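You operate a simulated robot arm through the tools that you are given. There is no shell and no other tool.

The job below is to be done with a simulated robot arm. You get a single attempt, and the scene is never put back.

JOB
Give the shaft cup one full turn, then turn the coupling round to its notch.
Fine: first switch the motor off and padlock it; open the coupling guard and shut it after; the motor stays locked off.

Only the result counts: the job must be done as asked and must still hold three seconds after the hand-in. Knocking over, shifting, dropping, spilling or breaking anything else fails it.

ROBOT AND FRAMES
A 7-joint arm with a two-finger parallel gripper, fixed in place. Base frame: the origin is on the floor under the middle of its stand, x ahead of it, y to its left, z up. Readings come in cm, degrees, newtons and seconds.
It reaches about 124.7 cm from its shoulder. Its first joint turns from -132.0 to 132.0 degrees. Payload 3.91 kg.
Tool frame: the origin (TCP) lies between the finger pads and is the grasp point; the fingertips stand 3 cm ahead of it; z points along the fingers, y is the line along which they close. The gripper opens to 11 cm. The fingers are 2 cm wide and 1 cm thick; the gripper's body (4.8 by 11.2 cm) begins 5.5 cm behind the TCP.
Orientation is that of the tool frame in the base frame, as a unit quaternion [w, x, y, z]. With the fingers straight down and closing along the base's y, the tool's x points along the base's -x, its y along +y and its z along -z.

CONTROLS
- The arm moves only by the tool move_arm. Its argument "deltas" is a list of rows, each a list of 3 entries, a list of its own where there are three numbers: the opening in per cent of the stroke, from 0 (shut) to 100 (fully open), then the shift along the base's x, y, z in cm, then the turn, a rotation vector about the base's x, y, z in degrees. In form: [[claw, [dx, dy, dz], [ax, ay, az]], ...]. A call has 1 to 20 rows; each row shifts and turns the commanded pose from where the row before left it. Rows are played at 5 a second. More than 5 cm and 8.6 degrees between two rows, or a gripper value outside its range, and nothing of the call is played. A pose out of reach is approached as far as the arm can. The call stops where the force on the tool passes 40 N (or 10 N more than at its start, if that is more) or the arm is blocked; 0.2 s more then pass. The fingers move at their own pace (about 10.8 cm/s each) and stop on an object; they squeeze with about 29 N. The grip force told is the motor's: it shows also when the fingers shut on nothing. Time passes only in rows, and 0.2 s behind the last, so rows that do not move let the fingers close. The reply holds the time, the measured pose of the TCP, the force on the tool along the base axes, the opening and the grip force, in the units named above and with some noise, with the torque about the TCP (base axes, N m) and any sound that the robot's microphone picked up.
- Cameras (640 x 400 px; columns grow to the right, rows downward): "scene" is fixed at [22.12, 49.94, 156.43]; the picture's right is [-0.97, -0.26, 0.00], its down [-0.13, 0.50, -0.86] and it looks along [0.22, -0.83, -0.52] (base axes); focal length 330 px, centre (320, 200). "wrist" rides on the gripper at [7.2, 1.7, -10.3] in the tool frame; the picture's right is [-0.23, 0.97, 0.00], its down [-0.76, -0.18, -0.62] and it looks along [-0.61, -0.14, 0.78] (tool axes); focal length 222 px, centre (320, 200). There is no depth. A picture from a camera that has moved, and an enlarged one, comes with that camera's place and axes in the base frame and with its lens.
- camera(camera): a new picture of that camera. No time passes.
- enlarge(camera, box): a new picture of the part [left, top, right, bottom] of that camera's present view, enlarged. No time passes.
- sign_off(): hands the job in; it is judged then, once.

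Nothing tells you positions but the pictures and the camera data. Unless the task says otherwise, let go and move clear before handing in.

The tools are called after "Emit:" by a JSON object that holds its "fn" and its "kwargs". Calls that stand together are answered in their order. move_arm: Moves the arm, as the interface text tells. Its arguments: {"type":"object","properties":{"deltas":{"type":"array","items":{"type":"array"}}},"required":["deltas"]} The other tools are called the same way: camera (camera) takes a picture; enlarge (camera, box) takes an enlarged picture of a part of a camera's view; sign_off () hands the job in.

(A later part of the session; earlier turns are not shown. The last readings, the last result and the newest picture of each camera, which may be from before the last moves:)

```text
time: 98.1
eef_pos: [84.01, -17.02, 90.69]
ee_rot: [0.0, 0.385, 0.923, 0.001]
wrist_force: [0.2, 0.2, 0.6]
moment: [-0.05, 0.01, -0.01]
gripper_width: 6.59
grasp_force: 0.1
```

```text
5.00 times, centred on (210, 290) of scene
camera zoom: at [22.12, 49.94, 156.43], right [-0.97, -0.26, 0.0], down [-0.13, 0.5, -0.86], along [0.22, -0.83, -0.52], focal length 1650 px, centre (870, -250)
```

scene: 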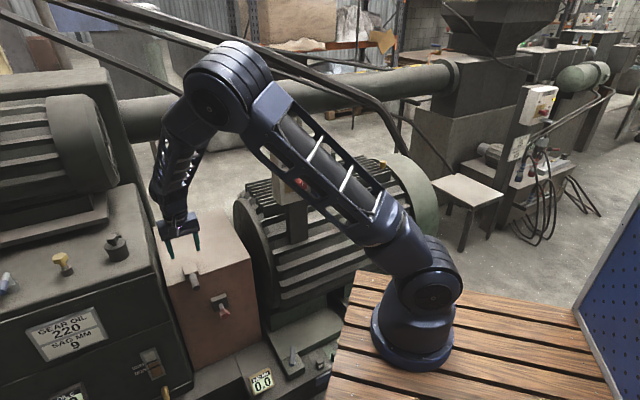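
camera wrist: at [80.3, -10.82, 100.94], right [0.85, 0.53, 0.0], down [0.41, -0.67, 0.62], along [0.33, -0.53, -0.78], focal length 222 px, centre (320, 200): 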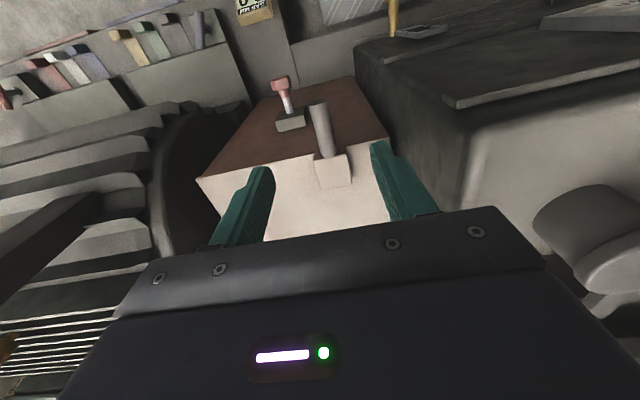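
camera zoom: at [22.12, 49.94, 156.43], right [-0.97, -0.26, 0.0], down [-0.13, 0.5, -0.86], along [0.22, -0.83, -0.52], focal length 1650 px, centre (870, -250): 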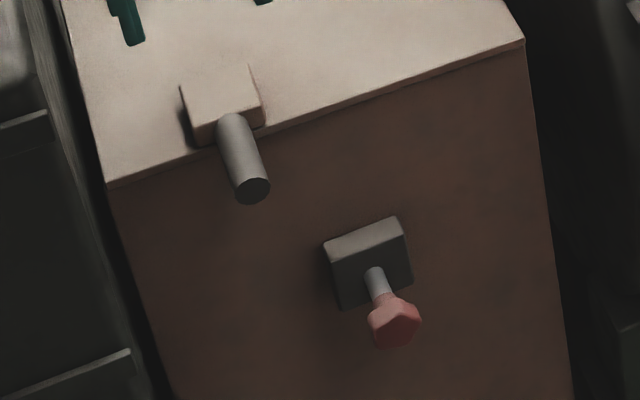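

I'll grip the grey handle bar from above and test a gentle lift.

Emit:
{"fn": "move_arm", "kwargs": {"deltas": [[60, [2.75, -2.99, -2], [0, 0, 0]], [60, [0, 0, -4.5], [0, 0, 0]], [60, [0, 0, -4.5], [0, 0, 0]], [60, [0, 0, -4.5], [0, 0, 0]], [60, [0, 0, -3.2], [0, 0, 0]]]}}

Emit:
{"fn": "camera", "kwargs": {"camera": "wrist"}}

Emit:
{"fn": "enlarge", "kwargs": {"camera": "scene", "box": [160, 230, 250, 320]}}

```text
time: 99.3
eef_pos: [86.77, -20.28, 71.93]
ee_rot: [-0.001, 0.384, 0.923, 0.001]
wrist_force: [-0.6, 0.5, -0.1]
moment: [-0.01, -0.03, 0.02]
gripper_width: 6.61
grasp_force: 0.0
```

```text
taken
camera wrist: at [83.08, -14.14, 82.22], right [0.85, 0.53, 0.0], down [0.41, -0.67, 0.62], along [0.33, -0.53, -0.78], focal length 222 px, centre (320, 200)
```

wrist: 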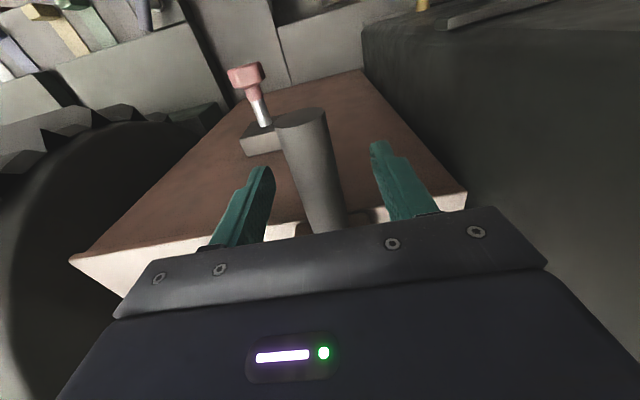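

```text
4.44 times, centred on (205, 275) of scene
camera zoom: at [22.12, 49.94, 156.43], right [-0.97, -0.26, 0.0], down [-0.13, 0.5, -0.86], along [0.22, -0.83, -0.52], focal length 1467 px, centre (831, -133)
```

zoom: 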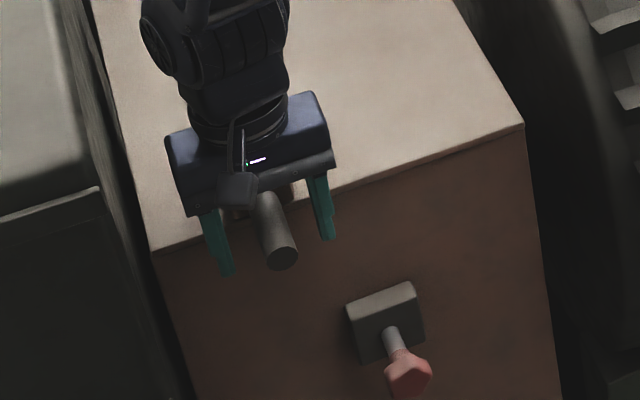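

Positioned around the bar. Closing, then a small test lift.

Emit:
{"fn": "move_arm", "kwargs": {"deltas": [[0, [0, 0, 0], [0, 0, 0]], [0, [0, 0, 0], [0, 0, 0]], [0, [0, 0, 0], [0, 0, 0]]]}}

Emit:
{"fn": "move_arm", "kwargs": {"deltas": [[0, [0, 0, 0.2], [0, 0, 0]], [0, [0, 0, 0.2], [0, 0, 0]], [0, [0, 0, 0.2], [0, 0, 0]], [0, [0, 0, 0.2], [0, 0, 0]]]}}

Emit:
{"fn": "camera", "kwargs": {"camera": "wrist"}}

```text
time: 100.1
eef_pos: [86.87, -20.27, 71.84]
ee_rot: [-0.001, 0.384, 0.923, 0.001]
wrist_force: [5.4, 2.6, -4.0]
moment: [-0.34, -0.43, 0.46]
gripper_width: 2.26
grasp_force: 45.1
```

```text
time: 101.1
eef_pos: [86.82, -20.36, 72.75]
ee_rot: [0.0, 0.385, 0.923, 0.0]
wrist_force: [0.3, -30.3, -12.5]
moment: [0.45, -0.41, 0.3]
gripper_width: 2.28
grasp_force: 44.9
```

```text
taken
camera wrist: at [83.09, -14.13, 83.03], right [0.85, 0.52, 0.0], down [0.41, -0.67, 0.62], along [0.32, -0.53, -0.78], focal length 222 px, centre (320, 200)
```

wrist: 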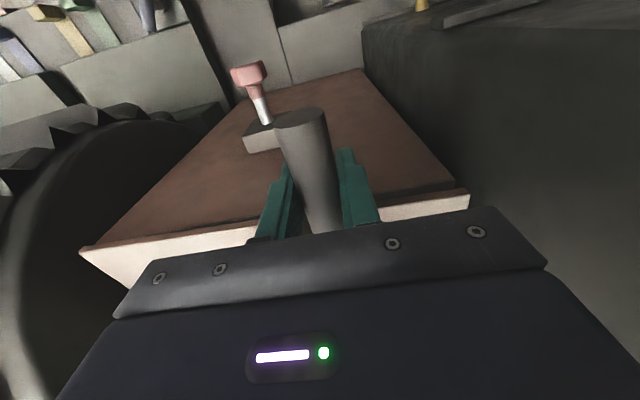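

The lid seems to lift. I'll zoom in to see where the gap opens, to find the hinge side.

Emit:
{"fn": "enlarge", "kwargs": {"camera": "wrist", "box": [60, 140, 480, 300]}}

Emit:
{"fn": "enlarge", "kwargs": {"camera": "scene", "box": [150, 190, 270, 310]}}

```text
1.52 times, centred on (270, 220) of wrist
camera zoom: at [83.09, -14.13, 83.03], right [0.85, 0.52, 0.0], down [0.41, -0.67, 0.62], along [0.32, -0.53, -0.78], focal length 338 px, centre (396, 170)
```

zoom: 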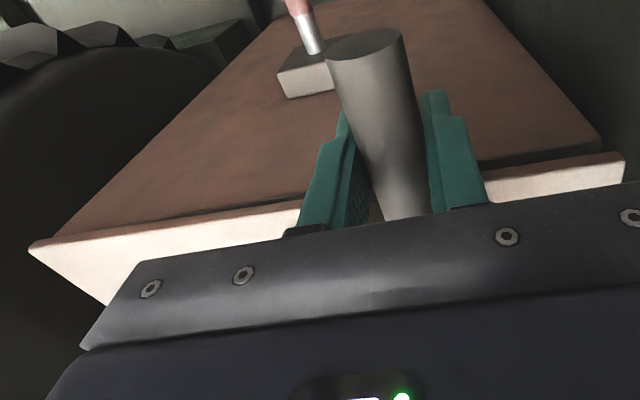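

```text
3.33 times, centred on (210, 250) of scene
camera zoom: at [22.12, 49.94, 156.43], right [-0.97, -0.26, 0.0], down [-0.13, 0.5, -0.86], along [0.22, -0.83, -0.52], focal length 1100 px, centre (687, 33)
```

zoom: 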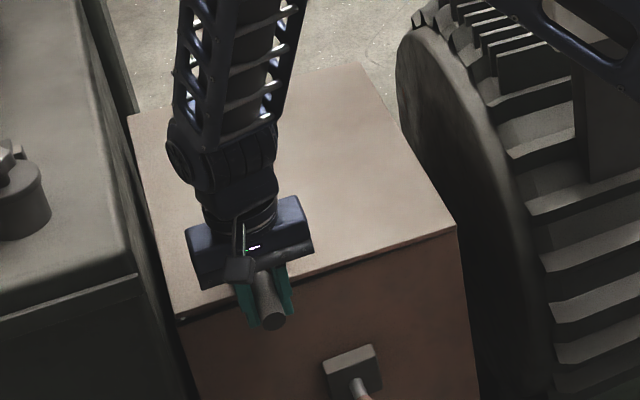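

The gap opens on the gearbox side, so the lid hinges along its motor-side edge (axis along n, near A=25) and the bar is parallel to that axis. I'll follow the arc, checking forces.

Emit:
{"fn": "move_arm", "kwargs": {"deltas": [[0, [0.0, -0.14, 0.3], [0, 0, 0]], [0, [-0.05, -0.05, 0.8], [0, 0, 0]], [0, [-0.08, -0.08, 0.8], [0, 0, 0]]]}}

```text
time: 101.9
eef_pos: [86.63, -20.48, 74.22]
ee_rot: [-0.001, 0.384, 0.923, 0.0]
wrist_force: [0.5, -4.6, -1.6]
moment: [-0.06, -0.23, 1.03]
gripper_width: 2.32
grasp_force: 45.4
stopped in row 3: the force on the tool passed its limit at 43 N (the readings are from after the stop); the commanded pose is now the measured one
```

Emit:
{"fn": "camera", "kwargs": {"camera": "wrist"}}

Emit:
{"fn": "enlarge", "kwargs": {"camera": "scene", "box": [150, 190, 270, 310]}}

```text
taken
camera wrist: at [82.92, -14.23, 84.59], right [0.85, 0.53, 0.0], down [0.41, -0.67, 0.62], along [0.33, -0.53, -0.78], focal length 222 px, centre (320, 200)
```

wrist: 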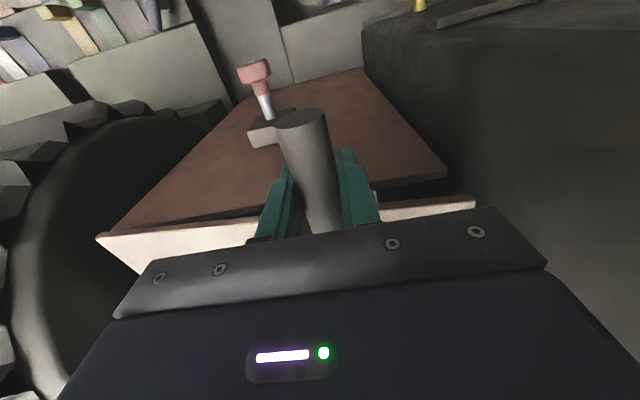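

```text
3.33 times, centred on (210, 250) of scene
camera zoom: at [22.12, 49.94, 156.43], right [-0.97, -0.26, 0.0], down [-0.13, 0.5, -0.86], along [0.22, -0.83, -0.52], focal length 1100 px, centre (687, 33)
```

zoom: 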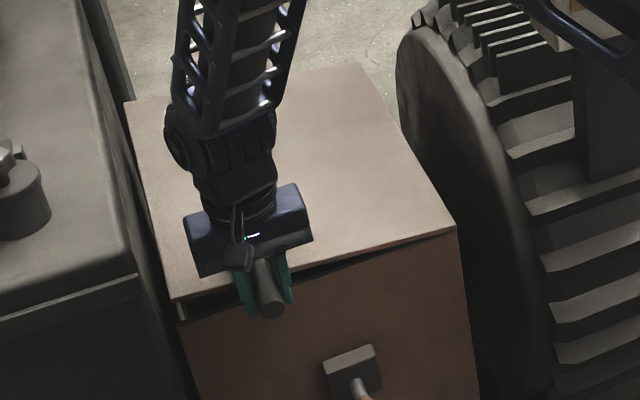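

The lid is opening on its motor-side hinge without needing the knob. I'll continue in smaller steps to keep side forces low.

Emit:
{"fn": "move_arm", "kwargs": {"deltas": [[0, [-0.03, -0.03, 0.4], [0, 0, 0]]]}}

Emit:
{"fn": "move_arm", "kwargs": {"deltas": [[0, [-0.04, -0.04, 0.4], [0, 0, 0]]]}}

```text
time: 102.3
eef_pos: [86.59, -20.57, 74.62]
ee_rot: [-0.002, 0.384, 0.923, 0.0]
wrist_force: [0.4, -3.7, -11.5]
moment: [-0.05, -0.74, 0.93]
gripper_width: 2.33
grasp_force: 45.1
```

```text
time: 102.7
eef_pos: [86.59, -20.43, 74.97]
ee_rot: [-0.003, 0.384, 0.923, 0.0]
wrist_force: [-2.1, -4.3, -11.6]
moment: [0.23, -0.39, 0.93]
gripper_width: 2.33
grasp_force: 44.6
```

Emit:
{"fn": "move_arm", "kwargs": {"deltas": [[0, [-0.13, -0.13, 0.95], [0, 0, 0]], [0, [-0.16, -0.16, 0.93], [0, 0, 0]], [0, [-0.2, -0.2, 0.93], [0, 0, 0]]]}}

Emit:
{"fn": "move_arm", "kwargs": {"deltas": [[0, [-0.22, -0.22, 0.91], [0, 0, 0]], [0, [-0.25, -0.25, 0.89], [0, 0, 0]], [0, [-0.28, -0.28, 0.88], [0, 0, 0]]]}}

Emit:
{"fn": "camera", "kwargs": {"camera": "wrist"}}

Emit:
{"fn": "camera", "kwargs": {"camera": "scene"}}

```text
time: 103.5
eef_pos: [86.04, -20.98, 77.77]
ee_rot: [-0.001, 0.385, 0.923, 0.0]
wrist_force: [6.1, -5.5, -9.0]
moment: [0.0, -0.3, 0.75]
gripper_width: 2.36
grasp_force: 45.3
```

```text
time: 104.3
eef_pos: [85.3, -21.69, 80.52]
ee_rot: [-0.002, 0.385, 0.923, 0.001]
wrist_force: [5.5, -3.4, -7.6]
moment: [0.11, 0.12, 0.78]
gripper_width: 2.37
grasp_force: 45.2
```

```text
taken
camera wrist: at [81.64, -15.52, 90.88], right [0.85, 0.52, 0.0], down [0.41, -0.67, 0.62], along [0.32, -0.53, -0.78], focal length 222 px, centre (320, 200)
```

wrist: 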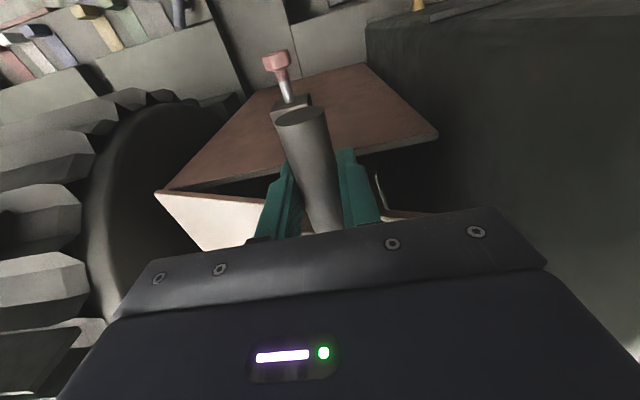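

```text
taken
```

scene: 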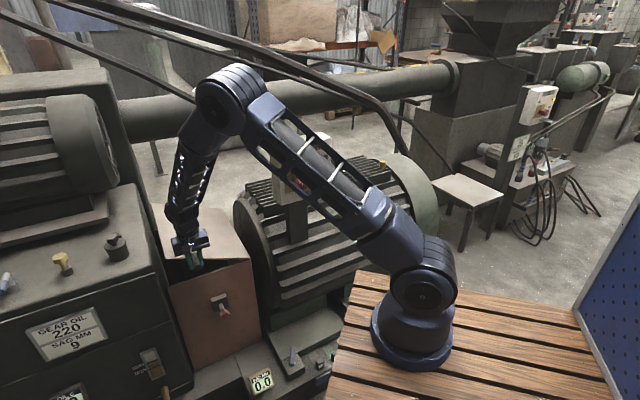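

The lid follows nicely. Continuing the arc.

Emit:
{"fn": "move_arm", "kwargs": {"deltas": [[0, [-0.43, -0.43, 1.21], [0, 0, 0]], [0, [-0.49, -0.49, 1.16], [0, 0, 0]], [0, [-0.54, -0.54, 1.12], [0, 0, 0]], [0, [-0.58, -0.58, 1.07], [0, 0, 0]]]}}

Emit:
{"fn": "move_arm", "kwargs": {"deltas": [[0, [-0.62, -0.62, 1.02], [0, 0, 0]], [0, [-0.67, -0.67, 0.96], [0, 0, 0]], [0, [-0.71, -0.71, 0.9], [0, 0, 0]]]}}

```text
time: 105.3
eef_pos: [83.38, -23.73, 85.08]
ee_rot: [-0.002, 0.383, 0.924, 0.0]
wrist_force: [5.0, 12.0, -2.6]
moment: [0.07, -0.41, 0.55]
gripper_width: 2.29
grasp_force: 44.7
```

```text
time: 106.1
eef_pos: [81.34, -25.67, 88.13]
ee_rot: [-0.001, 0.384, 0.923, 0.001]
wrist_force: [11.3, 23.7, 15.0]
moment: [0.13, -0.39, 0.88]
gripper_width: 2.33
grasp_force: 45.0
```

Side force shows I'm slightly inside the arc; correcting outward and continuing.

Emit:
{"fn": "move_arm", "kwargs": {"deltas": [[0, [0.12, 0.12, 0.25], [0, 0, 0]], [0, [-0.35, -0.35, 0.6], [0, 0, 0]]]}}

```text
time: 106.7
eef_pos: [80.88, -26.23, 88.7]
ee_rot: [-0.003, 0.386, 0.923, -0.002]
wrist_force: [-10.9, 2.8, -20.4]
moment: [-0.44, -0.73, 0.91]
gripper_width: 2.35
grasp_force: 45.6
```

Emit:
{"fn": "move_arm", "kwargs": {"deltas": [[0, [-0.75, -0.75, 0.61], [0, 0, 0]], [0, [-0.69, -0.69, 0.65], [0, 0, 0]], [0, [-0.71, -0.71, 0.59], [0, 0, 0]]]}}

```text
time: 107.5
eef_pos: [78.9, -28.1, 90.66]
ee_rot: [-0.001, 0.385, 0.923, -0.001]
wrist_force: [-3.9, 5.7, -13.3]
moment: [-0.02, -0.15, 0.81]
gripper_width: 2.36
grasp_force: 44.9
```

Emit:
{"fn": "move_arm", "kwargs": {"deltas": [[0, [-0.88, -0.88, 0.42], [-2.12, 2.12, 0]], [0, [-0.74, -0.74, 0.49], [-2.12, 2.12, 0]], [0, [-0.77, -0.77, 0.43], [-2.12, 2.12, 0]]]}}

Emit:
{"fn": "camera", "kwargs": {"camera": "scene"}}

Emit:
{"fn": "camera", "kwargs": {"camera": "wrist"}}

```text
time: 108.3
eef_pos: [76.61, -30.38, 92.1]
ee_rot: [-0.03, 0.384, 0.92, -0.073]
wrist_force: [20.1, 5.2, 16.8]
moment: [0.1, -0.78, 0.51]
gripper_width: 2.3
grasp_force: 44.8
```

```text
taken
```

scene: 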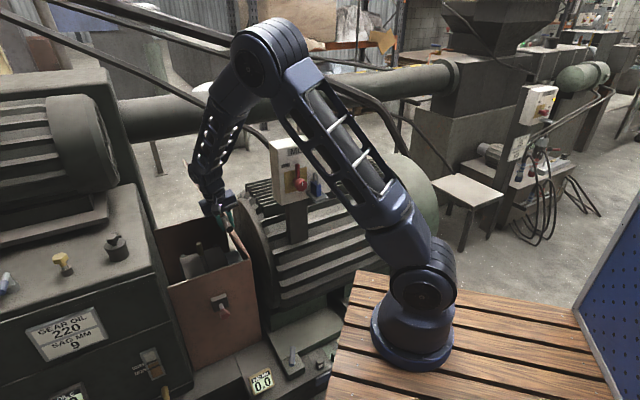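

```text
taken
camera wrist: at [74.03, -23.13, 102.05], right [0.84, 0.52, -0.15], down [0.48, -0.59, 0.65], along [0.24, -0.62, -0.75], focal length 222 px, centre (320, 200)
```

wrist: 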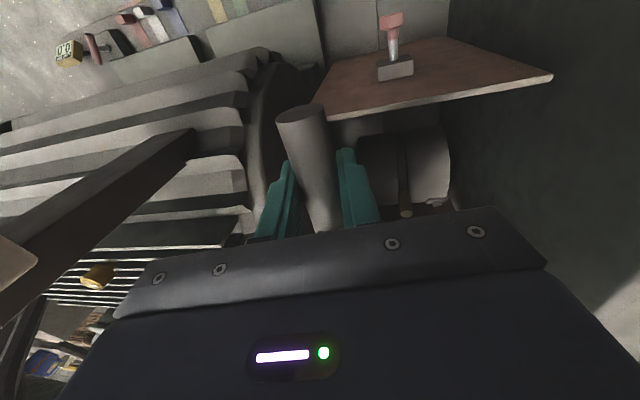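

The coupling is coming into view inside. Continuing toward vertical with the hand leaning away from the switch box.

Emit:
{"fn": "move_arm", "kwargs": {"deltas": [[0, [-0.97, -0.97, 0.42], [-2.12, 2.12, 0]], [0, [-0.81, -0.81, 0.31], [-2.12, 2.12, 0]], [0, [-0.81, -0.81, 0.26], [-2.12, 2.12, 0]]]}}

```text
time: 109.1
eef_pos: [74.81, -32.17, 92.82]
ee_rot: [-0.053, 0.379, 0.914, -0.13]
wrist_force: [19.7, 11.4, -16.4]
moment: [3.52, -2.06, -1.29]
gripper_width: 3.37
grasp_force: 45.2
stopped in row 3: the force on the tool passed its limit at 45 N (the readings are from after the stop); the commanded pose is now the measured one
```

Emit:
{"fn": "camera", "kwargs": {"camera": "wrist"}}

Emit:
{"fn": "enlarge", "kwargs": {"camera": "scene", "box": [150, 150, 310, 330]}}

Emit:
{"fn": "enlarge", "kwargs": {"camera": "wrist", "box": [220, 80, 420, 260]}}

```text
taken
camera wrist: at [73.05, -24.08, 102.28], right [0.82, 0.5, -0.27], down [0.54, -0.54, 0.65], along [0.18, -0.68, -0.71], focal length 222 px, centre (320, 200)
```

wrist: 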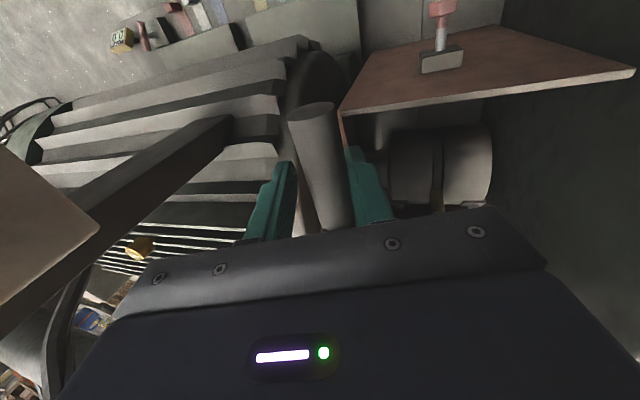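

```text
2.22 times, centred on (230, 240) of scene
camera zoom: at [22.12, 49.94, 156.43], right [-0.97, -0.26, 0.0], down [-0.13, 0.5, -0.86], along [0.22, -0.83, -0.52], focal length 734 px, centre (520, 111)
```

zoom: 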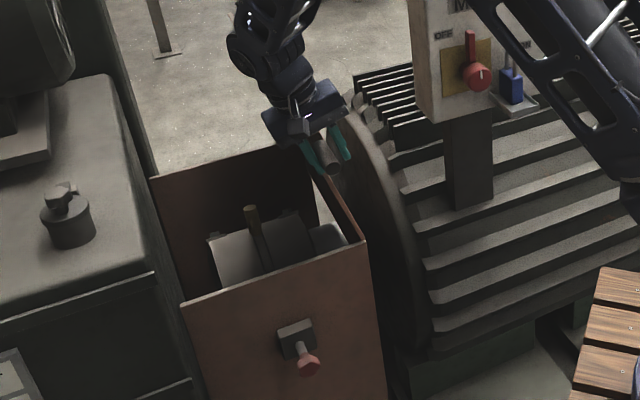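

```text
2.22 times, centred on (320, 170) of wrist
camera zoom: at [73.05, -24.08, 102.28], right [0.82, 0.5, -0.27], down [0.54, -0.54, 0.65], along [0.18, -0.68, -0.71], focal length 494 px, centre (320, 267)
```

zoom: 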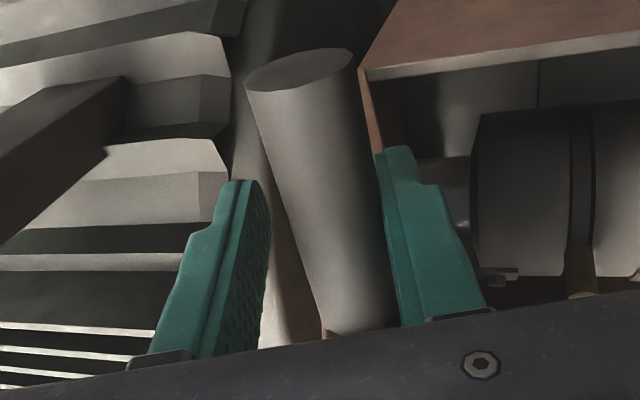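

The fingers were pushed slightly apart: the lid seems to have reached its hinge stop. I'll back up half a centimetre to re-centre on the bar and check.

Emit:
{"fn": "move_arm", "kwargs": {"deltas": [[0, [0.35, 0.35, -0.1], [0, 0, 0]], [0, [0, 0, 0], [0, 0, 0]]]}}

Emit:
{"fn": "enlarge", "kwargs": {"camera": "wrist", "box": [220, 80, 420, 260]}}

```text
time: 109.7
eef_pos: [75.0, -32.09, 92.81]
ee_rot: [-0.054, 0.38, 0.914, -0.131]
wrist_force: [8.6, 12.5, -20.2]
moment: [2.49, -3.42, -0.78]
gripper_width: 3.26
grasp_force: 44.9
```

```text
2.22 times, centred on (320, 170) of wrist
camera zoom: at [73.29, -23.87, 102.2], right [0.82, 0.5, -0.27], down [0.54, -0.54, 0.65], along [0.17, -0.68, -0.71], focal length 494 px, centre (320, 267)
```

zoom: 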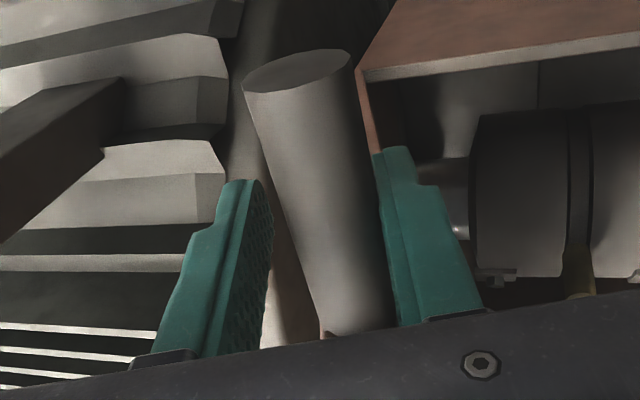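

The hand's body is bumping the lid's front edge as the lid comes upright. I'll ease back slightly, loosen a little so the bar is only caged, slide outward along the bar, and re-close.

Emit:
{"fn": "move_arm", "kwargs": {"deltas": [[0, [0.4, 0.4, -0.2], [0, 0, 0]], [0, [0.3, 0.3, -0.1], [0, 0, 0]], [0, [0, 0, 0], [0, 0, 0]]]}}

```text
time: 110.5
eef_pos: [75.79, -31.52, 92.62]
ee_rot: [-0.055, 0.381, 0.914, -0.131]
wrist_force: [5.8, 9.5, -30.3]
moment: [3.02, -2.79, -1.1]
gripper_width: 2.82
grasp_force: 44.7
```

Emit:
{"fn": "move_arm", "kwargs": {"deltas": [[28, [0, 0, 0], [0, 0, 0]], [28, [0, 0, 0], [0, 0, 0]]]}}

Emit:
{"fn": "camera", "kwargs": {"camera": "wrist"}}

Emit:
{"fn": "enlarge", "kwargs": {"camera": "scene", "box": [150, 150, 310, 330]}}

```text
time: 111.1
eef_pos: [75.5, -31.62, 92.59]
ee_rot: [-0.054, 0.382, 0.913, -0.132]
wrist_force: [-0.8, -1.6, 1.1]
moment: [0.08, -0.17, -0.11]
gripper_width: 3.07
grasp_force: 0.1
```

```text
taken
camera wrist: at [73.87, -23.33, 102.06], right [0.82, 0.5, -0.27], down [0.54, -0.54, 0.65], along [0.18, -0.68, -0.71], focal length 222 px, centre (320, 200)
```

wrist: 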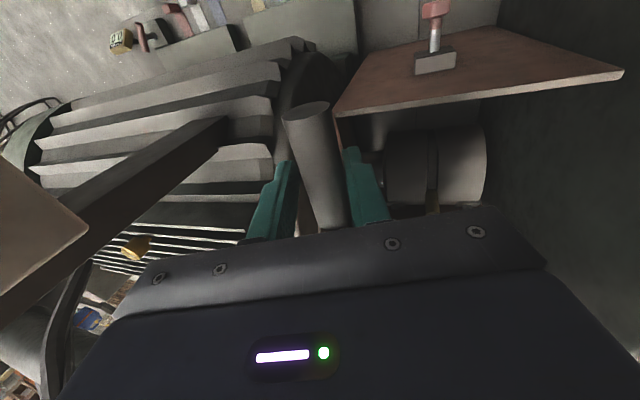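

```text
2.22 times, centred on (230, 240) of scene
camera zoom: at [22.12, 49.94, 156.43], right [-0.97, -0.26, 0.0], down [-0.13, 0.5, -0.86], along [0.22, -0.83, -0.52], focal length 734 px, centre (520, 111)
```

zoom: 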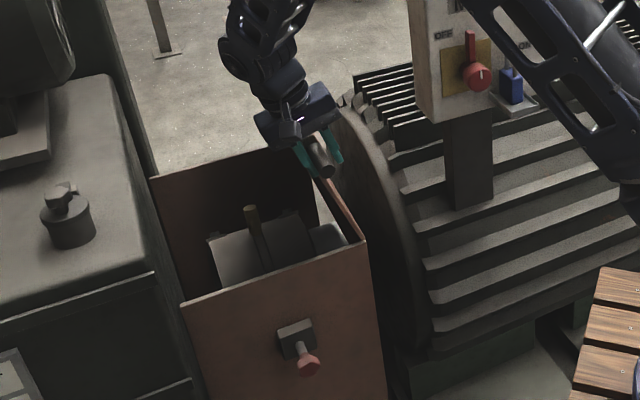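

Forces dropped to zero with the bar resting against one finger. Sliding outward along the bar.

Emit:
{"fn": "move_arm", "kwargs": {"deltas": [[28, [-0.6, 0.6, 0], [0, 0, 0]], [28, [-0.6, 0.6, 0], [0, 0, 0]], [28, [-0.55, 0.55, 0], [0, 0, 0]]]}}

Emit:
{"fn": "enlarge", "kwargs": {"camera": "wrist", "box": [220, 80, 420, 260]}}

```text
time: 111.9
eef_pos: [74.05, -29.63, 92.54]
ee_rot: [-0.054, 0.381, 0.913, -0.132]
wrist_force: [0.4, 0.4, -0.1]
moment: [0.04, -0.01, 0.04]
gripper_width: 3.07
grasp_force: 0.0
```

```text
2.22 times, centred on (320, 170) of wrist
camera zoom: at [72.19, -21.48, 102.01], right [0.82, 0.5, -0.27], down [0.54, -0.54, 0.65], along [0.17, -0.68, -0.71], focal length 494 px, centre (320, 267)
```

zoom: 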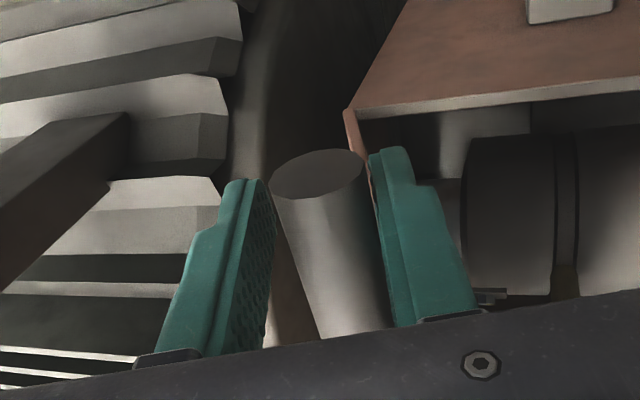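

The cage is clear of the lid edge now. Pushing the bar on along the arc toward and past vertical.

Emit:
{"fn": "move_arm", "kwargs": {"deltas": [[28, [-0.8, -0.8, 0.31], [-1.4, 1.4, 0]], [28, [-0.81, -0.81, 0.26], [-1.4, 1.4, 0]], [28, [-0.82, -0.82, 0.19], [-1.4, 1.4, 0]], [28, [-0.82, -0.82, 0.13], [-1.4, 1.4, 0]]]}}

Emit:
{"fn": "camera", "kwargs": {"camera": "wrist"}}

Emit:
{"fn": "enlarge", "kwargs": {"camera": "scene", "box": [150, 150, 310, 330]}}

```text
time: 112.9
eef_pos: [70.72, -33.11, 93.47]
ee_rot: [-0.08, 0.376, 0.902, -0.194]
wrist_force: [4.6, 4.7, -1.1]
moment: [0.02, -0.01, 0.04]
gripper_width: 3.4
grasp_force: 3.1
```

```text
taken
camera wrist: at [69.94, -23.9, 102.1], right [0.79, 0.46, -0.4], down [0.6, -0.47, 0.64], along [0.11, -0.75, -0.65], focal length 222 px, centre (320, 200)
```

wrist: 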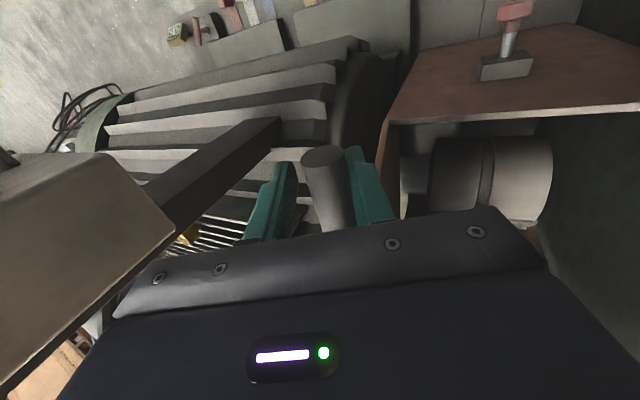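

```text
2.22 times, centred on (230, 240) of scene
camera zoom: at [22.12, 49.94, 156.43], right [-0.97, -0.26, 0.0], down [-0.13, 0.5, -0.86], along [0.22, -0.83, -0.52], focal length 734 px, centre (520, 111)
```

zoom: 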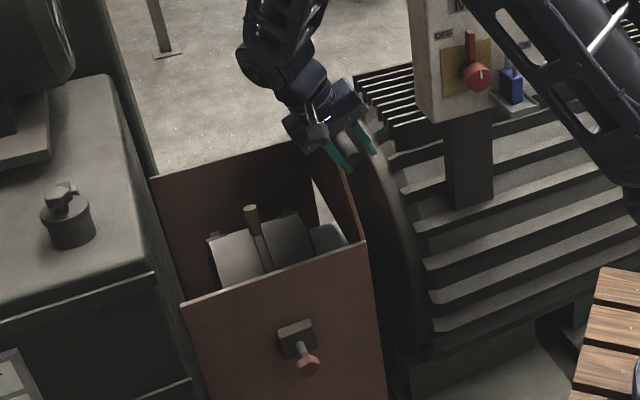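

Emit:
{"fn": "move_arm", "kwargs": {"deltas": [[28, [-0.83, -0.83, 0.08], [-1.0, 1.0, 0]], [28, [-0.83, -0.83, 0.01], [-1.0, 1.0, 0]], [28, [-0.83, -0.83, -0.05], [-1.0, 1.0, 0]]]}}

Emit:
{"fn": "enlarge", "kwargs": {"camera": "scene", "box": [150, 150, 310, 330]}}

Emit:
{"fn": "camera", "kwargs": {"camera": "wrist"}}

```text
time: 113.7
eef_pos: [68.19, -35.36, 93.33]
ee_rot: [-0.093, 0.373, 0.894, -0.228]
wrist_force: [2.4, 6.0, -2.5]
moment: [0.07, 0.01, 0.08]
gripper_width: 3.35
grasp_force: 3.7
```

```text
2.22 times, centred on (230, 240) of scene
camera zoom: at [22.12, 49.94, 156.43], right [-0.97, -0.26, 0.0], down [-0.13, 0.5, -0.86], along [0.22, -0.83, -0.52], focal length 734 px, centre (520, 111)
```

zoom: 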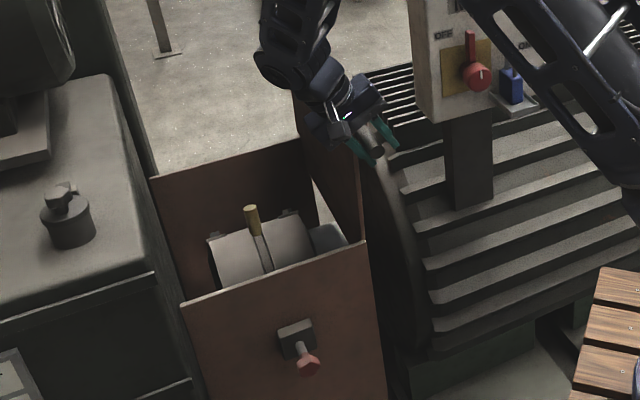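

```text
taken
camera wrist: at [67.83, -25.92, 101.7], right [0.77, 0.44, -0.47], down [0.64, -0.44, 0.63], along [0.07, -0.78, -0.62], focal length 222 px, centre (320, 200)
```

wrist: 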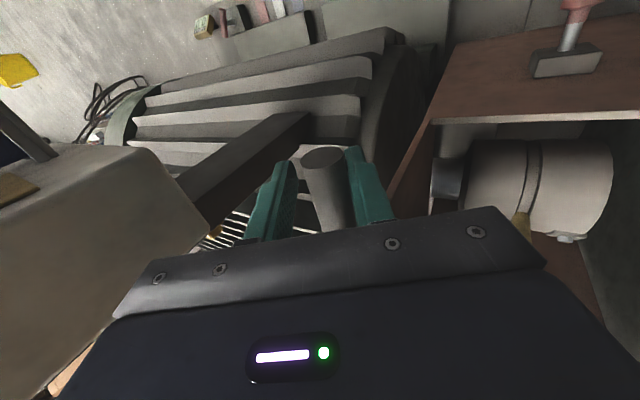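

Emit:
{"fn": "move_arm", "kwargs": {"deltas": [[28, [-0.83, -0.83, -0.12], [-1.0, 1.0, 0]], [28, [-0.82, -0.82, -0.17], [-1.0, 1.0, 0]], [28, [-0.8, -0.8, -0.24], [0, 0, 0]]]}}

Emit:
{"fn": "enlarge", "kwargs": {"camera": "scene", "box": [150, 150, 310, 330]}}

Emit:
{"fn": "camera", "kwargs": {"camera": "wrist"}}

```text
time: 114.5
eef_pos: [65.56, -37.96, 92.97]
ee_rot: [-0.103, 0.369, 0.889, -0.25]
wrist_force: [4.0, 3.2, -3.8]
moment: [0.02, 0.06, 0.01]
gripper_width: 3.39
grasp_force: 3.0
```

```text
2.22 times, centred on (230, 240) of scene
camera zoom: at [22.12, 49.94, 156.43], right [-0.97, -0.26, 0.0], down [-0.13, 0.5, -0.86], along [0.22, -0.83, -0.52], focal length 734 px, centre (520, 111)
```

zoom: 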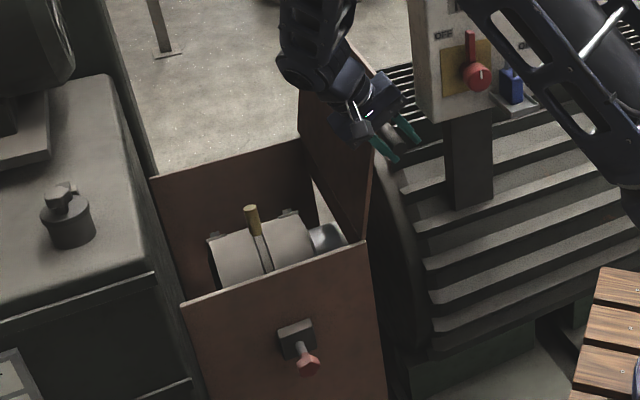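

```text
taken
camera wrist: at [65.52, -28.1, 100.87], right [0.75, 0.42, -0.51], down [0.66, -0.42, 0.63], along [0.05, -0.8, -0.59], focal length 222 px, centre (320, 200)
```

wrist: 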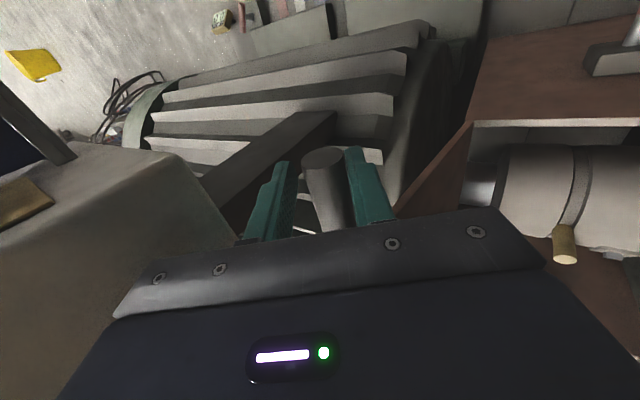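

The lid is past vertical and hinge friction appears to hold it. Opening the fingers and withdrawing outward along the bar.

Emit:
{"fn": "move_arm", "kwargs": {"deltas": [[45, [0, 0, 0], [0, 0, 0]], [45, [0, 0, 0], [0, 0, 0]]]}}

Emit:
{"fn": "camera", "kwargs": {"camera": "wrist"}}

Emit:
{"fn": "enlarge", "kwargs": {"camera": "scene", "box": [150, 150, 310, 330]}}

```text
time: 115.1
eef_pos: [65.52, -37.94, 93.0]
ee_rot: [-0.103, 0.37, 0.889, -0.25]
wrist_force: [-0.2, 0.2, -0.7]
moment: [-0.02, 0.0, -0.01]
gripper_width: 4.95
grasp_force: 0.0
```

```text
taken
camera wrist: at [65.52, -28.1, 100.9], right [0.75, 0.42, -0.51], down [0.66, -0.42, 0.63], along [0.05, -0.8, -0.59], focal length 222 px, centre (320, 200)
```

wrist: 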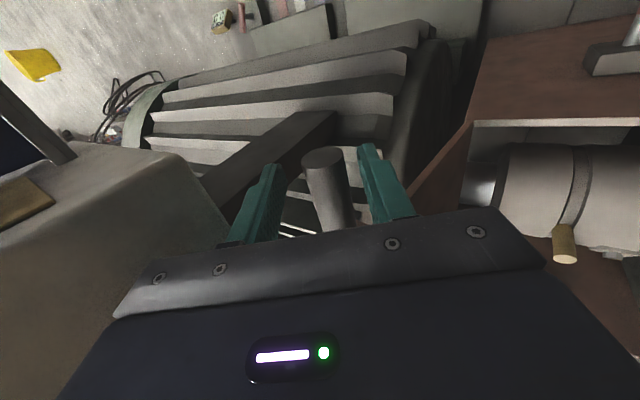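

```text
2.22 times, centred on (230, 240) of scene
camera zoom: at [22.12, 49.94, 156.43], right [-0.97, -0.26, 0.0], down [-0.13, 0.5, -0.86], along [0.22, -0.83, -0.52], focal length 734 px, centre (520, 111)
```

zoom: 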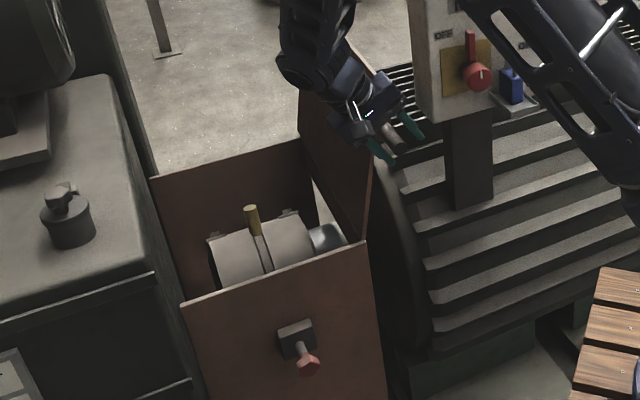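

The lid stays put. Withdrawing.

Emit:
{"fn": "move_arm", "kwargs": {"deltas": [[45, [-1.1, 1.1, 0], [0, 0, 0]], [45, [-1.2, 1.2, 0], [0, 0, 0]], [45, [-1.2, 1.2, 0.5], [0, 0, 0]], [45, [0.5, 2.0, 2], [0, 0, 0]], [45, [1, 1, 4], [3, -3, 0]], [45, [1, 1, 4], [4, -4, 0]], [45, [1, 1, 4], [5, -5, 0]], [45, [1, 1, 4], [5, -5, 0]], [45, [1, 1, 4], [5, -5, 0]]]}}

Emit:
{"fn": "camera", "kwargs": {"camera": "scene"}}

Emit:
{"fn": "camera", "kwargs": {"camera": "wrist"}}

```text
time: 117.1
eef_pos: [67.92, -27.34, 115.61]
ee_rot: [-0.001, 0.384, 0.924, -0.002]
wrist_force: [1.1, -0.1, -0.2]
moment: [-0.01, 0.04, 0.01]
gripper_width: 4.96
grasp_force: 0.0
```

```text
taken
```

scene: 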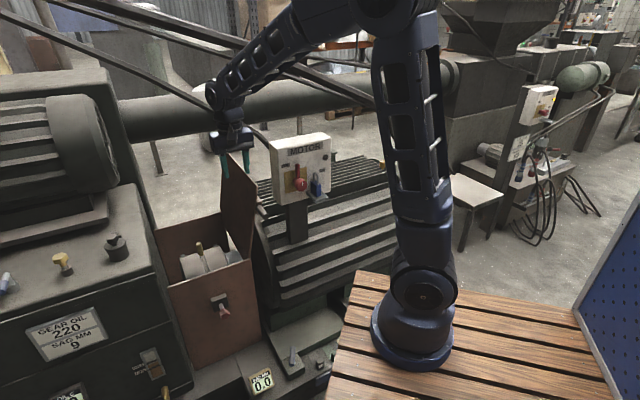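

```text
taken
camera wrist: at [64.13, -20.99, 125.85], right [0.85, 0.52, 0.0], down [0.41, -0.66, 0.62], along [0.32, -0.53, -0.78], focal length 222 px, centre (320, 200)
```

wrist: 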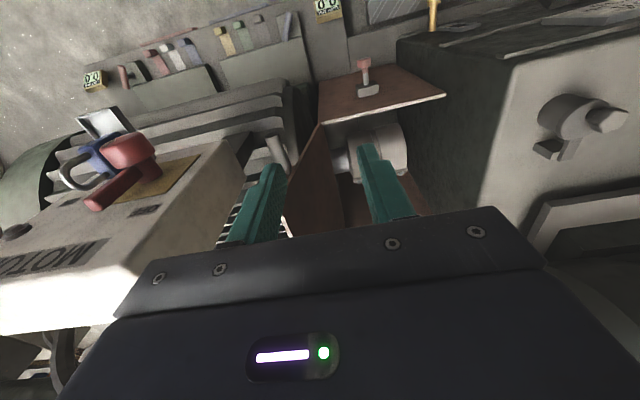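

The guard is open. Now I'll look inside at the coupling from the scene camera and from above.

Emit:
{"fn": "enlarge", "kwargs": {"camera": "scene", "box": [150, 220, 270, 300]}}

Emit:
{"fn": "move_arm", "kwargs": {"deltas": [[60, [4, 2.5, 0], [0, 0, 0]], [60, [4, 2.5, 0], [0, 0, 0]], [60, [4, 1.5, 0], [0, 0, 0]], [60, [3.5, -3.5, 0], [0, 0, 0]], [60, [3.5, -3.5, 0], [0, 0, 0]]]}}

Emit:
{"fn": "camera", "kwargs": {"camera": "wrist"}}

```text
5.00 times, centred on (210, 260) of scene
camera zoom: at [22.12, 49.94, 156.43], right [-0.97, -0.26, 0.0], down [-0.13, 0.5, -0.86], along [0.22, -0.83, -0.52], focal length 1650 px, centre (870, -100)
```

zoom: 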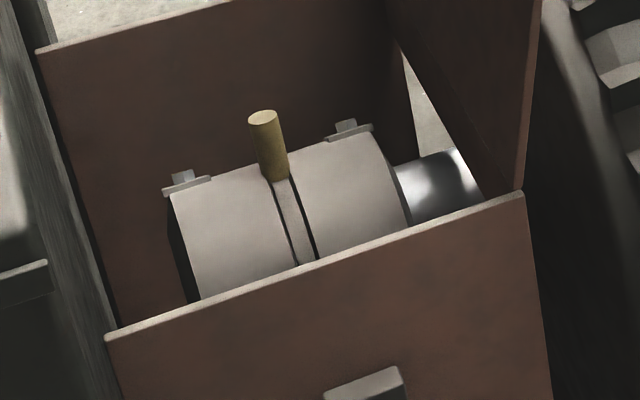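

```text
time: 118.3
eef_pos: [86.52, -27.89, 115.63]
ee_rot: [0.0, 0.384, 0.923, -0.002]
wrist_force: [-0.5, 0.8, 0.9]
moment: [-0.05, 0.0, -0.02]
gripper_width: 6.59
grasp_force: 0.0
```

```text
taken
camera wrist: at [82.8, -21.66, 125.93], right [0.85, 0.53, 0.0], down [0.41, -0.66, 0.62], along [0.33, -0.53, -0.78], focal length 222 px, centre (320, 200)
```

wrist: 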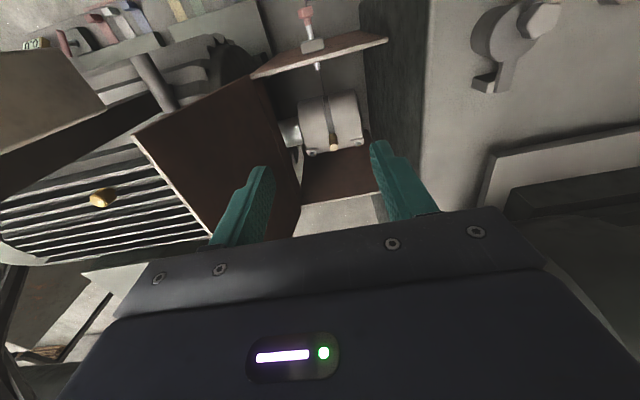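

The knob's rod passes through the front panel toward the coupling — it's an indexing plunger for the coupling's notch. I'll get closer views of the coupling.

Emit:
{"fn": "enlarge", "kwargs": {"camera": "wrist", "box": [250, 20, 410, 180]}}

Emit:
{"fn": "move_arm", "kwargs": {"deltas": [[60, [0, 0, -5], [0, 0, 0]], [60, [0, 0, -5], [0, 0, 0]], [60, [0, 0, -5], [0, 0, 0]], [60, [0, 0, -5], [0, 0, 0]]]}}

Emit:
{"fn": "camera", "kwargs": {"camera": "wrist"}}

Emit:
{"fn": "enlarge", "kwargs": {"camera": "wrist", "box": [230, 0, 410, 200]}}

```text
2.50 times, centred on (330, 100) of wrist
camera zoom: at [82.8, -21.66, 125.93], right [0.85, 0.53, 0.0], down [0.41, -0.66, 0.62], along [0.33, -0.53, -0.78], focal length 555 px, centre (295, 450)
```

zoom: 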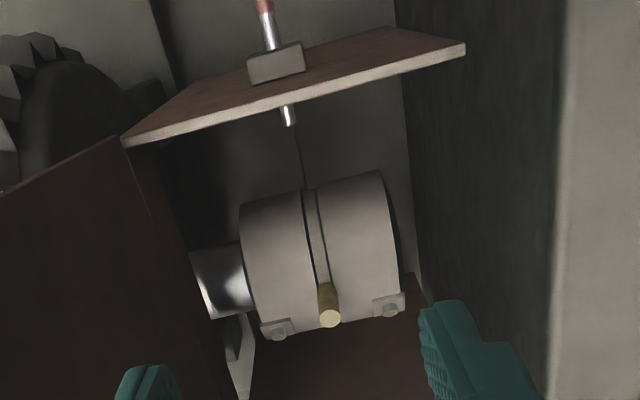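

```text
time: 119.3
eef_pos: [86.22, -27.84, 95.54]
ee_rot: [0.001, 0.385, 0.923, -0.002]
wrist_force: [0.8, 0.1, 0.2]
moment: [-0.04, -0.01, 0.02]
gripper_width: 6.58
grasp_force: 0.1
```

```text
taken
camera wrist: at [82.5, -21.7, 105.85], right [0.85, 0.52, 0.0], down [0.41, -0.66, 0.62], along [0.33, -0.53, -0.78], focal length 222 px, centre (320, 200)
```

wrist: 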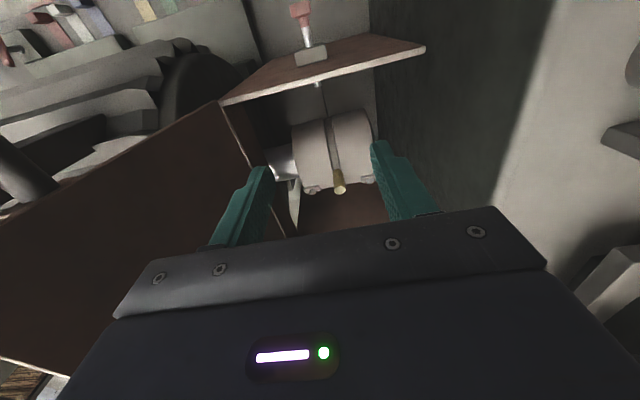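

```text
2.00 times, centred on (320, 100) of wrist
camera zoom: at [82.5, -21.7, 105.85], right [0.85, 0.52, 0.0], down [0.41, -0.66, 0.62], along [0.33, -0.53, -0.78], focal length 444 px, centre (320, 400)
```

zoom: 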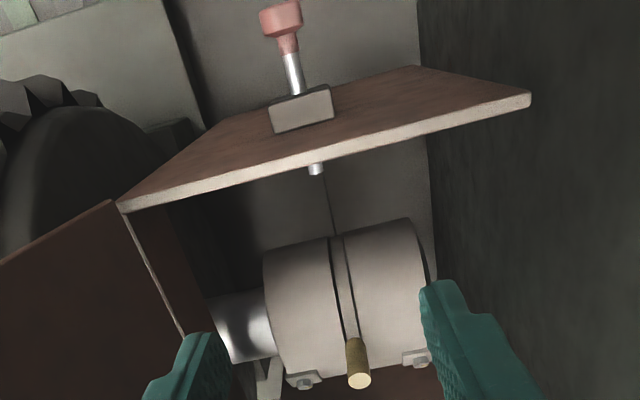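

No grease cup inside the guard, so the shaft-end cup on the motor is the right one. Let me study the coupling and plunger tip in detail.

Emit:
{"fn": "enlarge", "kwargs": {"camera": "wrist", "box": [280, 70, 390, 200]}}

Emit:
{"fn": "enlarge", "kwargs": {"camera": "scene", "box": [175, 235, 245, 285]}}

```text
3.08 times, centred on (335, 135) of wrist
camera zoom: at [82.5, -21.7, 105.85], right [0.85, 0.52, 0.0], down [0.41, -0.66, 0.62], along [0.33, -0.53, -0.78], focal length 684 px, centre (274, 400)
```

zoom: 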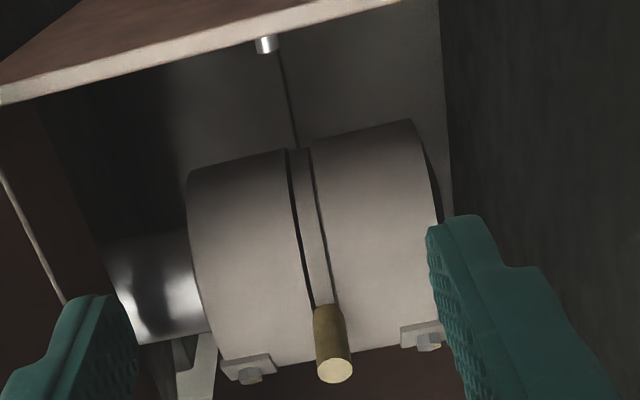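

```text
8.00 times, centred on (210, 260) of scene
camera zoom: at [22.12, 49.94, 156.43], right [-0.97, -0.26, 0.0], down [-0.13, 0.5, -0.86], along [0.22, -0.83, -0.52], focal length 2641 px, centre (1200, -280)
```

zoom: 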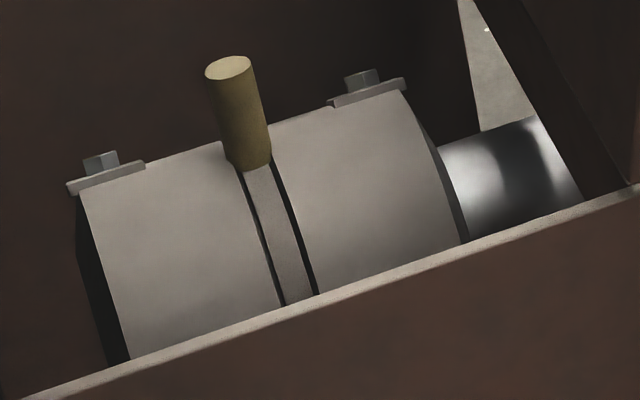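

I need to find the notch. I'll move the camera farther back to see the rear and top of the coupling.

Emit:
{"fn": "move_arm", "kwargs": {"deltas": [[60, [3.4, -3.4, 0], [0, 0, 0]], [60, [3.4, -3.4, 0], [0, 0, 0]], [60, [3.4, -3.4, 0], [0, 0, 0]], [60, [3.4, -3.4, 0], [0, 0, 0]]]}}

Emit:
{"fn": "camera", "kwargs": {"camera": "wrist"}}

Emit:
{"fn": "enlarge", "kwargs": {"camera": "wrist", "box": [230, 0, 400, 200]}}

```text
time: 120.3
eef_pos: [100.08, -41.29, 95.58]
ee_rot: [0.001, 0.385, 0.923, -0.002]
wrist_force: [0.1, 1.1, 0.4]
moment: [-0.07, 0.01, 0.03]
gripper_width: 6.58
grasp_force: 0.1
```

```text
taken
camera wrist: at [96.44, -34.95, 105.97], right [0.85, 0.53, 0.0], down [0.41, -0.66, 0.63], along [0.33, -0.53, -0.78], focal length 222 px, centre (320, 200)
```

wrist: 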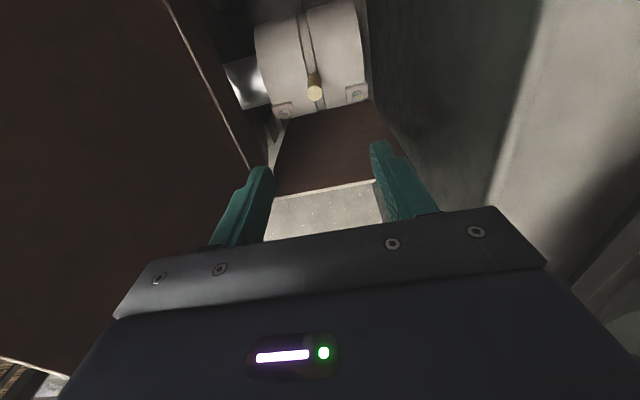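

```text
2.00 times, centred on (315, 100) of wrist
camera zoom: at [96.44, -34.95, 105.97], right [0.85, 0.53, 0.0], down [0.41, -0.66, 0.63], along [0.33, -0.53, -0.78], focal length 444 px, centre (330, 400)
```

zoom: 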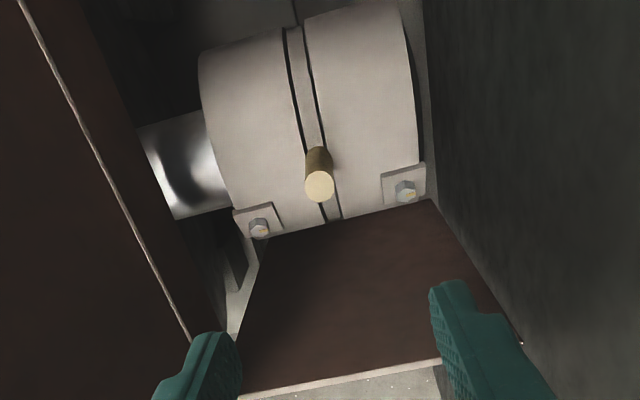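

The plunger points at the coupling's centre ring; the notch isn't visible on the upper half, so it must come round from below. First, though, the cup must be turned. I'll go back over the shaft-end cup.

Emit:
{"fn": "move_arm", "kwargs": {"deltas": [[60, [0, 0, 5], [0, 0, 0]], [60, [0, 0, 5], [0, 0, 0]], [60, [0, 0, 5], [0, 0, 0]], [60, [0, 0, 5], [0, 0, 0]], [60, [0, 0, 5], [0, 0, 0]], [60, [0, 0, 4], [0, 0, 0]], [60, [-3.76, -2.71, 0], [0, 0, 0]], [60, [-3.76, -2.71, 0], [0, 0, 0]], [60, [-3.76, -2.71, 0], [0, 0, 0]], [60, [-3.76, -2.71, 0], [0, 0, 0]], [60, [-3.76, -2.71, 0], [0, 0, 0]], [60, [-3.76, -2.71, 0], [0, 0, 0]], [60, [-3.76, -2.71, 0], [0, 0, 0]], [60, [-3.76, -2.71, 0], [0, 0, 0]], [60, [-3.76, -2.71, 0], [0, 0, 0]], [60, [-3.76, -2.71, 0], [0, 0, 0]], [60, [-3.76, -2.71, 0], [0, 0, 0]]]}}

Emit:
{"fn": "move_arm", "kwargs": {"deltas": [[50, [0, 0, -5], [0, 0, 0]], [50, [0, 0, -5], [0, 0, 0]], [50, [0, 0, -5], [0, 0, 0]], [50, [0, 0, -5], [0, 0, 0]]]}}

Emit:
{"fn": "camera", "kwargs": {"camera": "wrist"}}

Emit:
{"fn": "camera", "kwargs": {"camera": "scene"}}

```text
time: 123.9
eef_pos: [59.0, -71.3, 124.46]
ee_rot: [-0.001, 0.385, 0.923, -0.002]
wrist_force: [0.9, 0.5, -0.3]
moment: [-0.03, 0.1, 0.0]
gripper_width: 6.59
grasp_force: 0.0
```

```text
time: 124.9
eef_pos: [59.18, -71.31, 104.39]
ee_rot: [0.0, 0.384, 0.923, -0.003]
wrist_force: [0.4, -0.1, -0.1]
moment: [-0.04, -0.03, 0.0]
gripper_width: 5.51
grasp_force: 0.1
```

```text
taken
camera wrist: at [55.37, -65.03, 114.84], right [0.85, 0.52, 0.0], down [0.41, -0.66, 0.62], along [0.33, -0.53, -0.78], focal length 222 px, centre (320, 200)
```

wrist: 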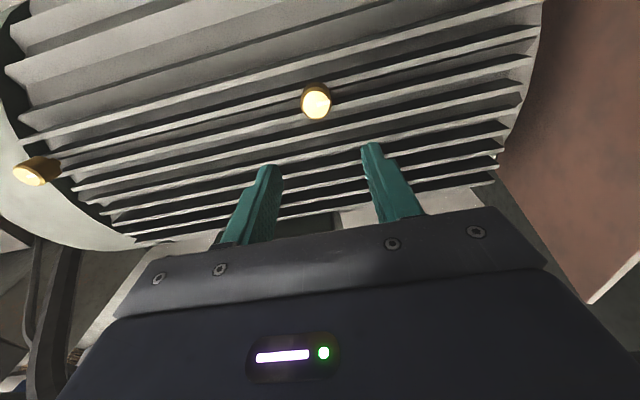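

```text
taken
```

scene: 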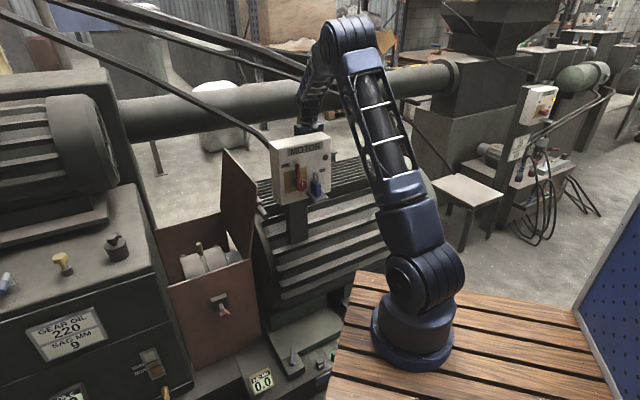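

Emit:
{"fn": "enlarge", "kwargs": {"camera": "wrist", "box": [270, 60, 370, 140]}}

```text
5.00 times, centred on (320, 100) of wrist
camera zoom: at [55.37, -65.03, 114.84], right [0.85, 0.52, 0.0], down [0.41, -0.66, 0.62], along [0.33, -0.53, -0.78], focal length 1111 px, centre (320, 700)
```

zoom: 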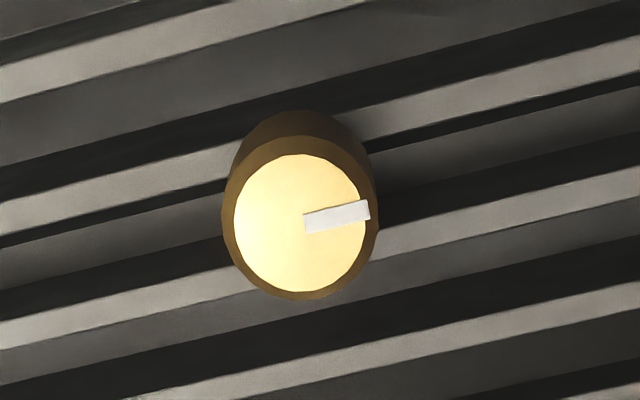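

The cup's top is near (A=-8.9, N=-91.9, z≈89), its white mark pointing along +a. Plan: three clockwise strokes of 120°. First I pre-rotate the hand +60° above the cup and descend with open fingers.

Emit:
{"fn": "move_arm", "kwargs": {"deltas": [[50, [-0.46, 0.03, 0], [0, 0, 8.5714]], [50, [0, 0, 0], [0, 0, 8.5714]], [50, [0, 0, 0], [0, 0, 8.5714]], [50, [0, 0, 0], [0, 0, 8.5714]], [50, [0, 0, 0], [0, 0, 8.5714]], [50, [0, 0, 0], [0, 0, 8.5714]], [50, [0, 0, 0], [0, 0, 8.5714]], [50, [0, 0, -4], [0, 0, 0]]]}}

Emit:
{"fn": "camera", "kwargs": {"camera": "wrist"}}

```text
time: 126.7
eef_pos: [58.53, -71.36, 100.43]
ee_rot: [0.0, -0.129, 0.992, -0.002]
wrist_force: [0.4, 0.1, 0.9]
moment: [-0.02, -0.01, -0.01]
gripper_width: 5.49
grasp_force: 0.0
```

```text
taken
camera wrist: at [51.24, -71.64, 110.78], right [-0.03, 1.0, 0.0], down [0.78, 0.03, 0.62], along [0.62, 0.01, -0.78], focal length 222 px, centre (320, 200)
```

wrist: 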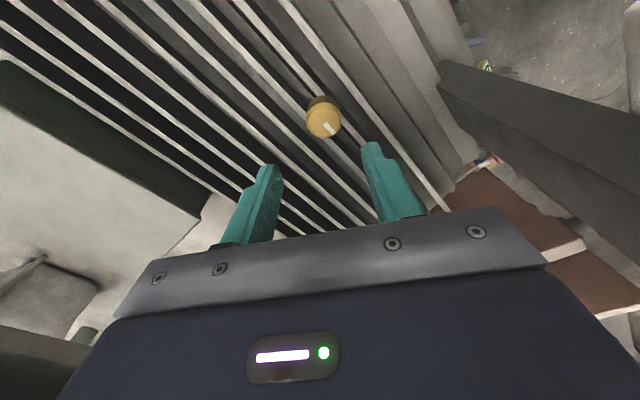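

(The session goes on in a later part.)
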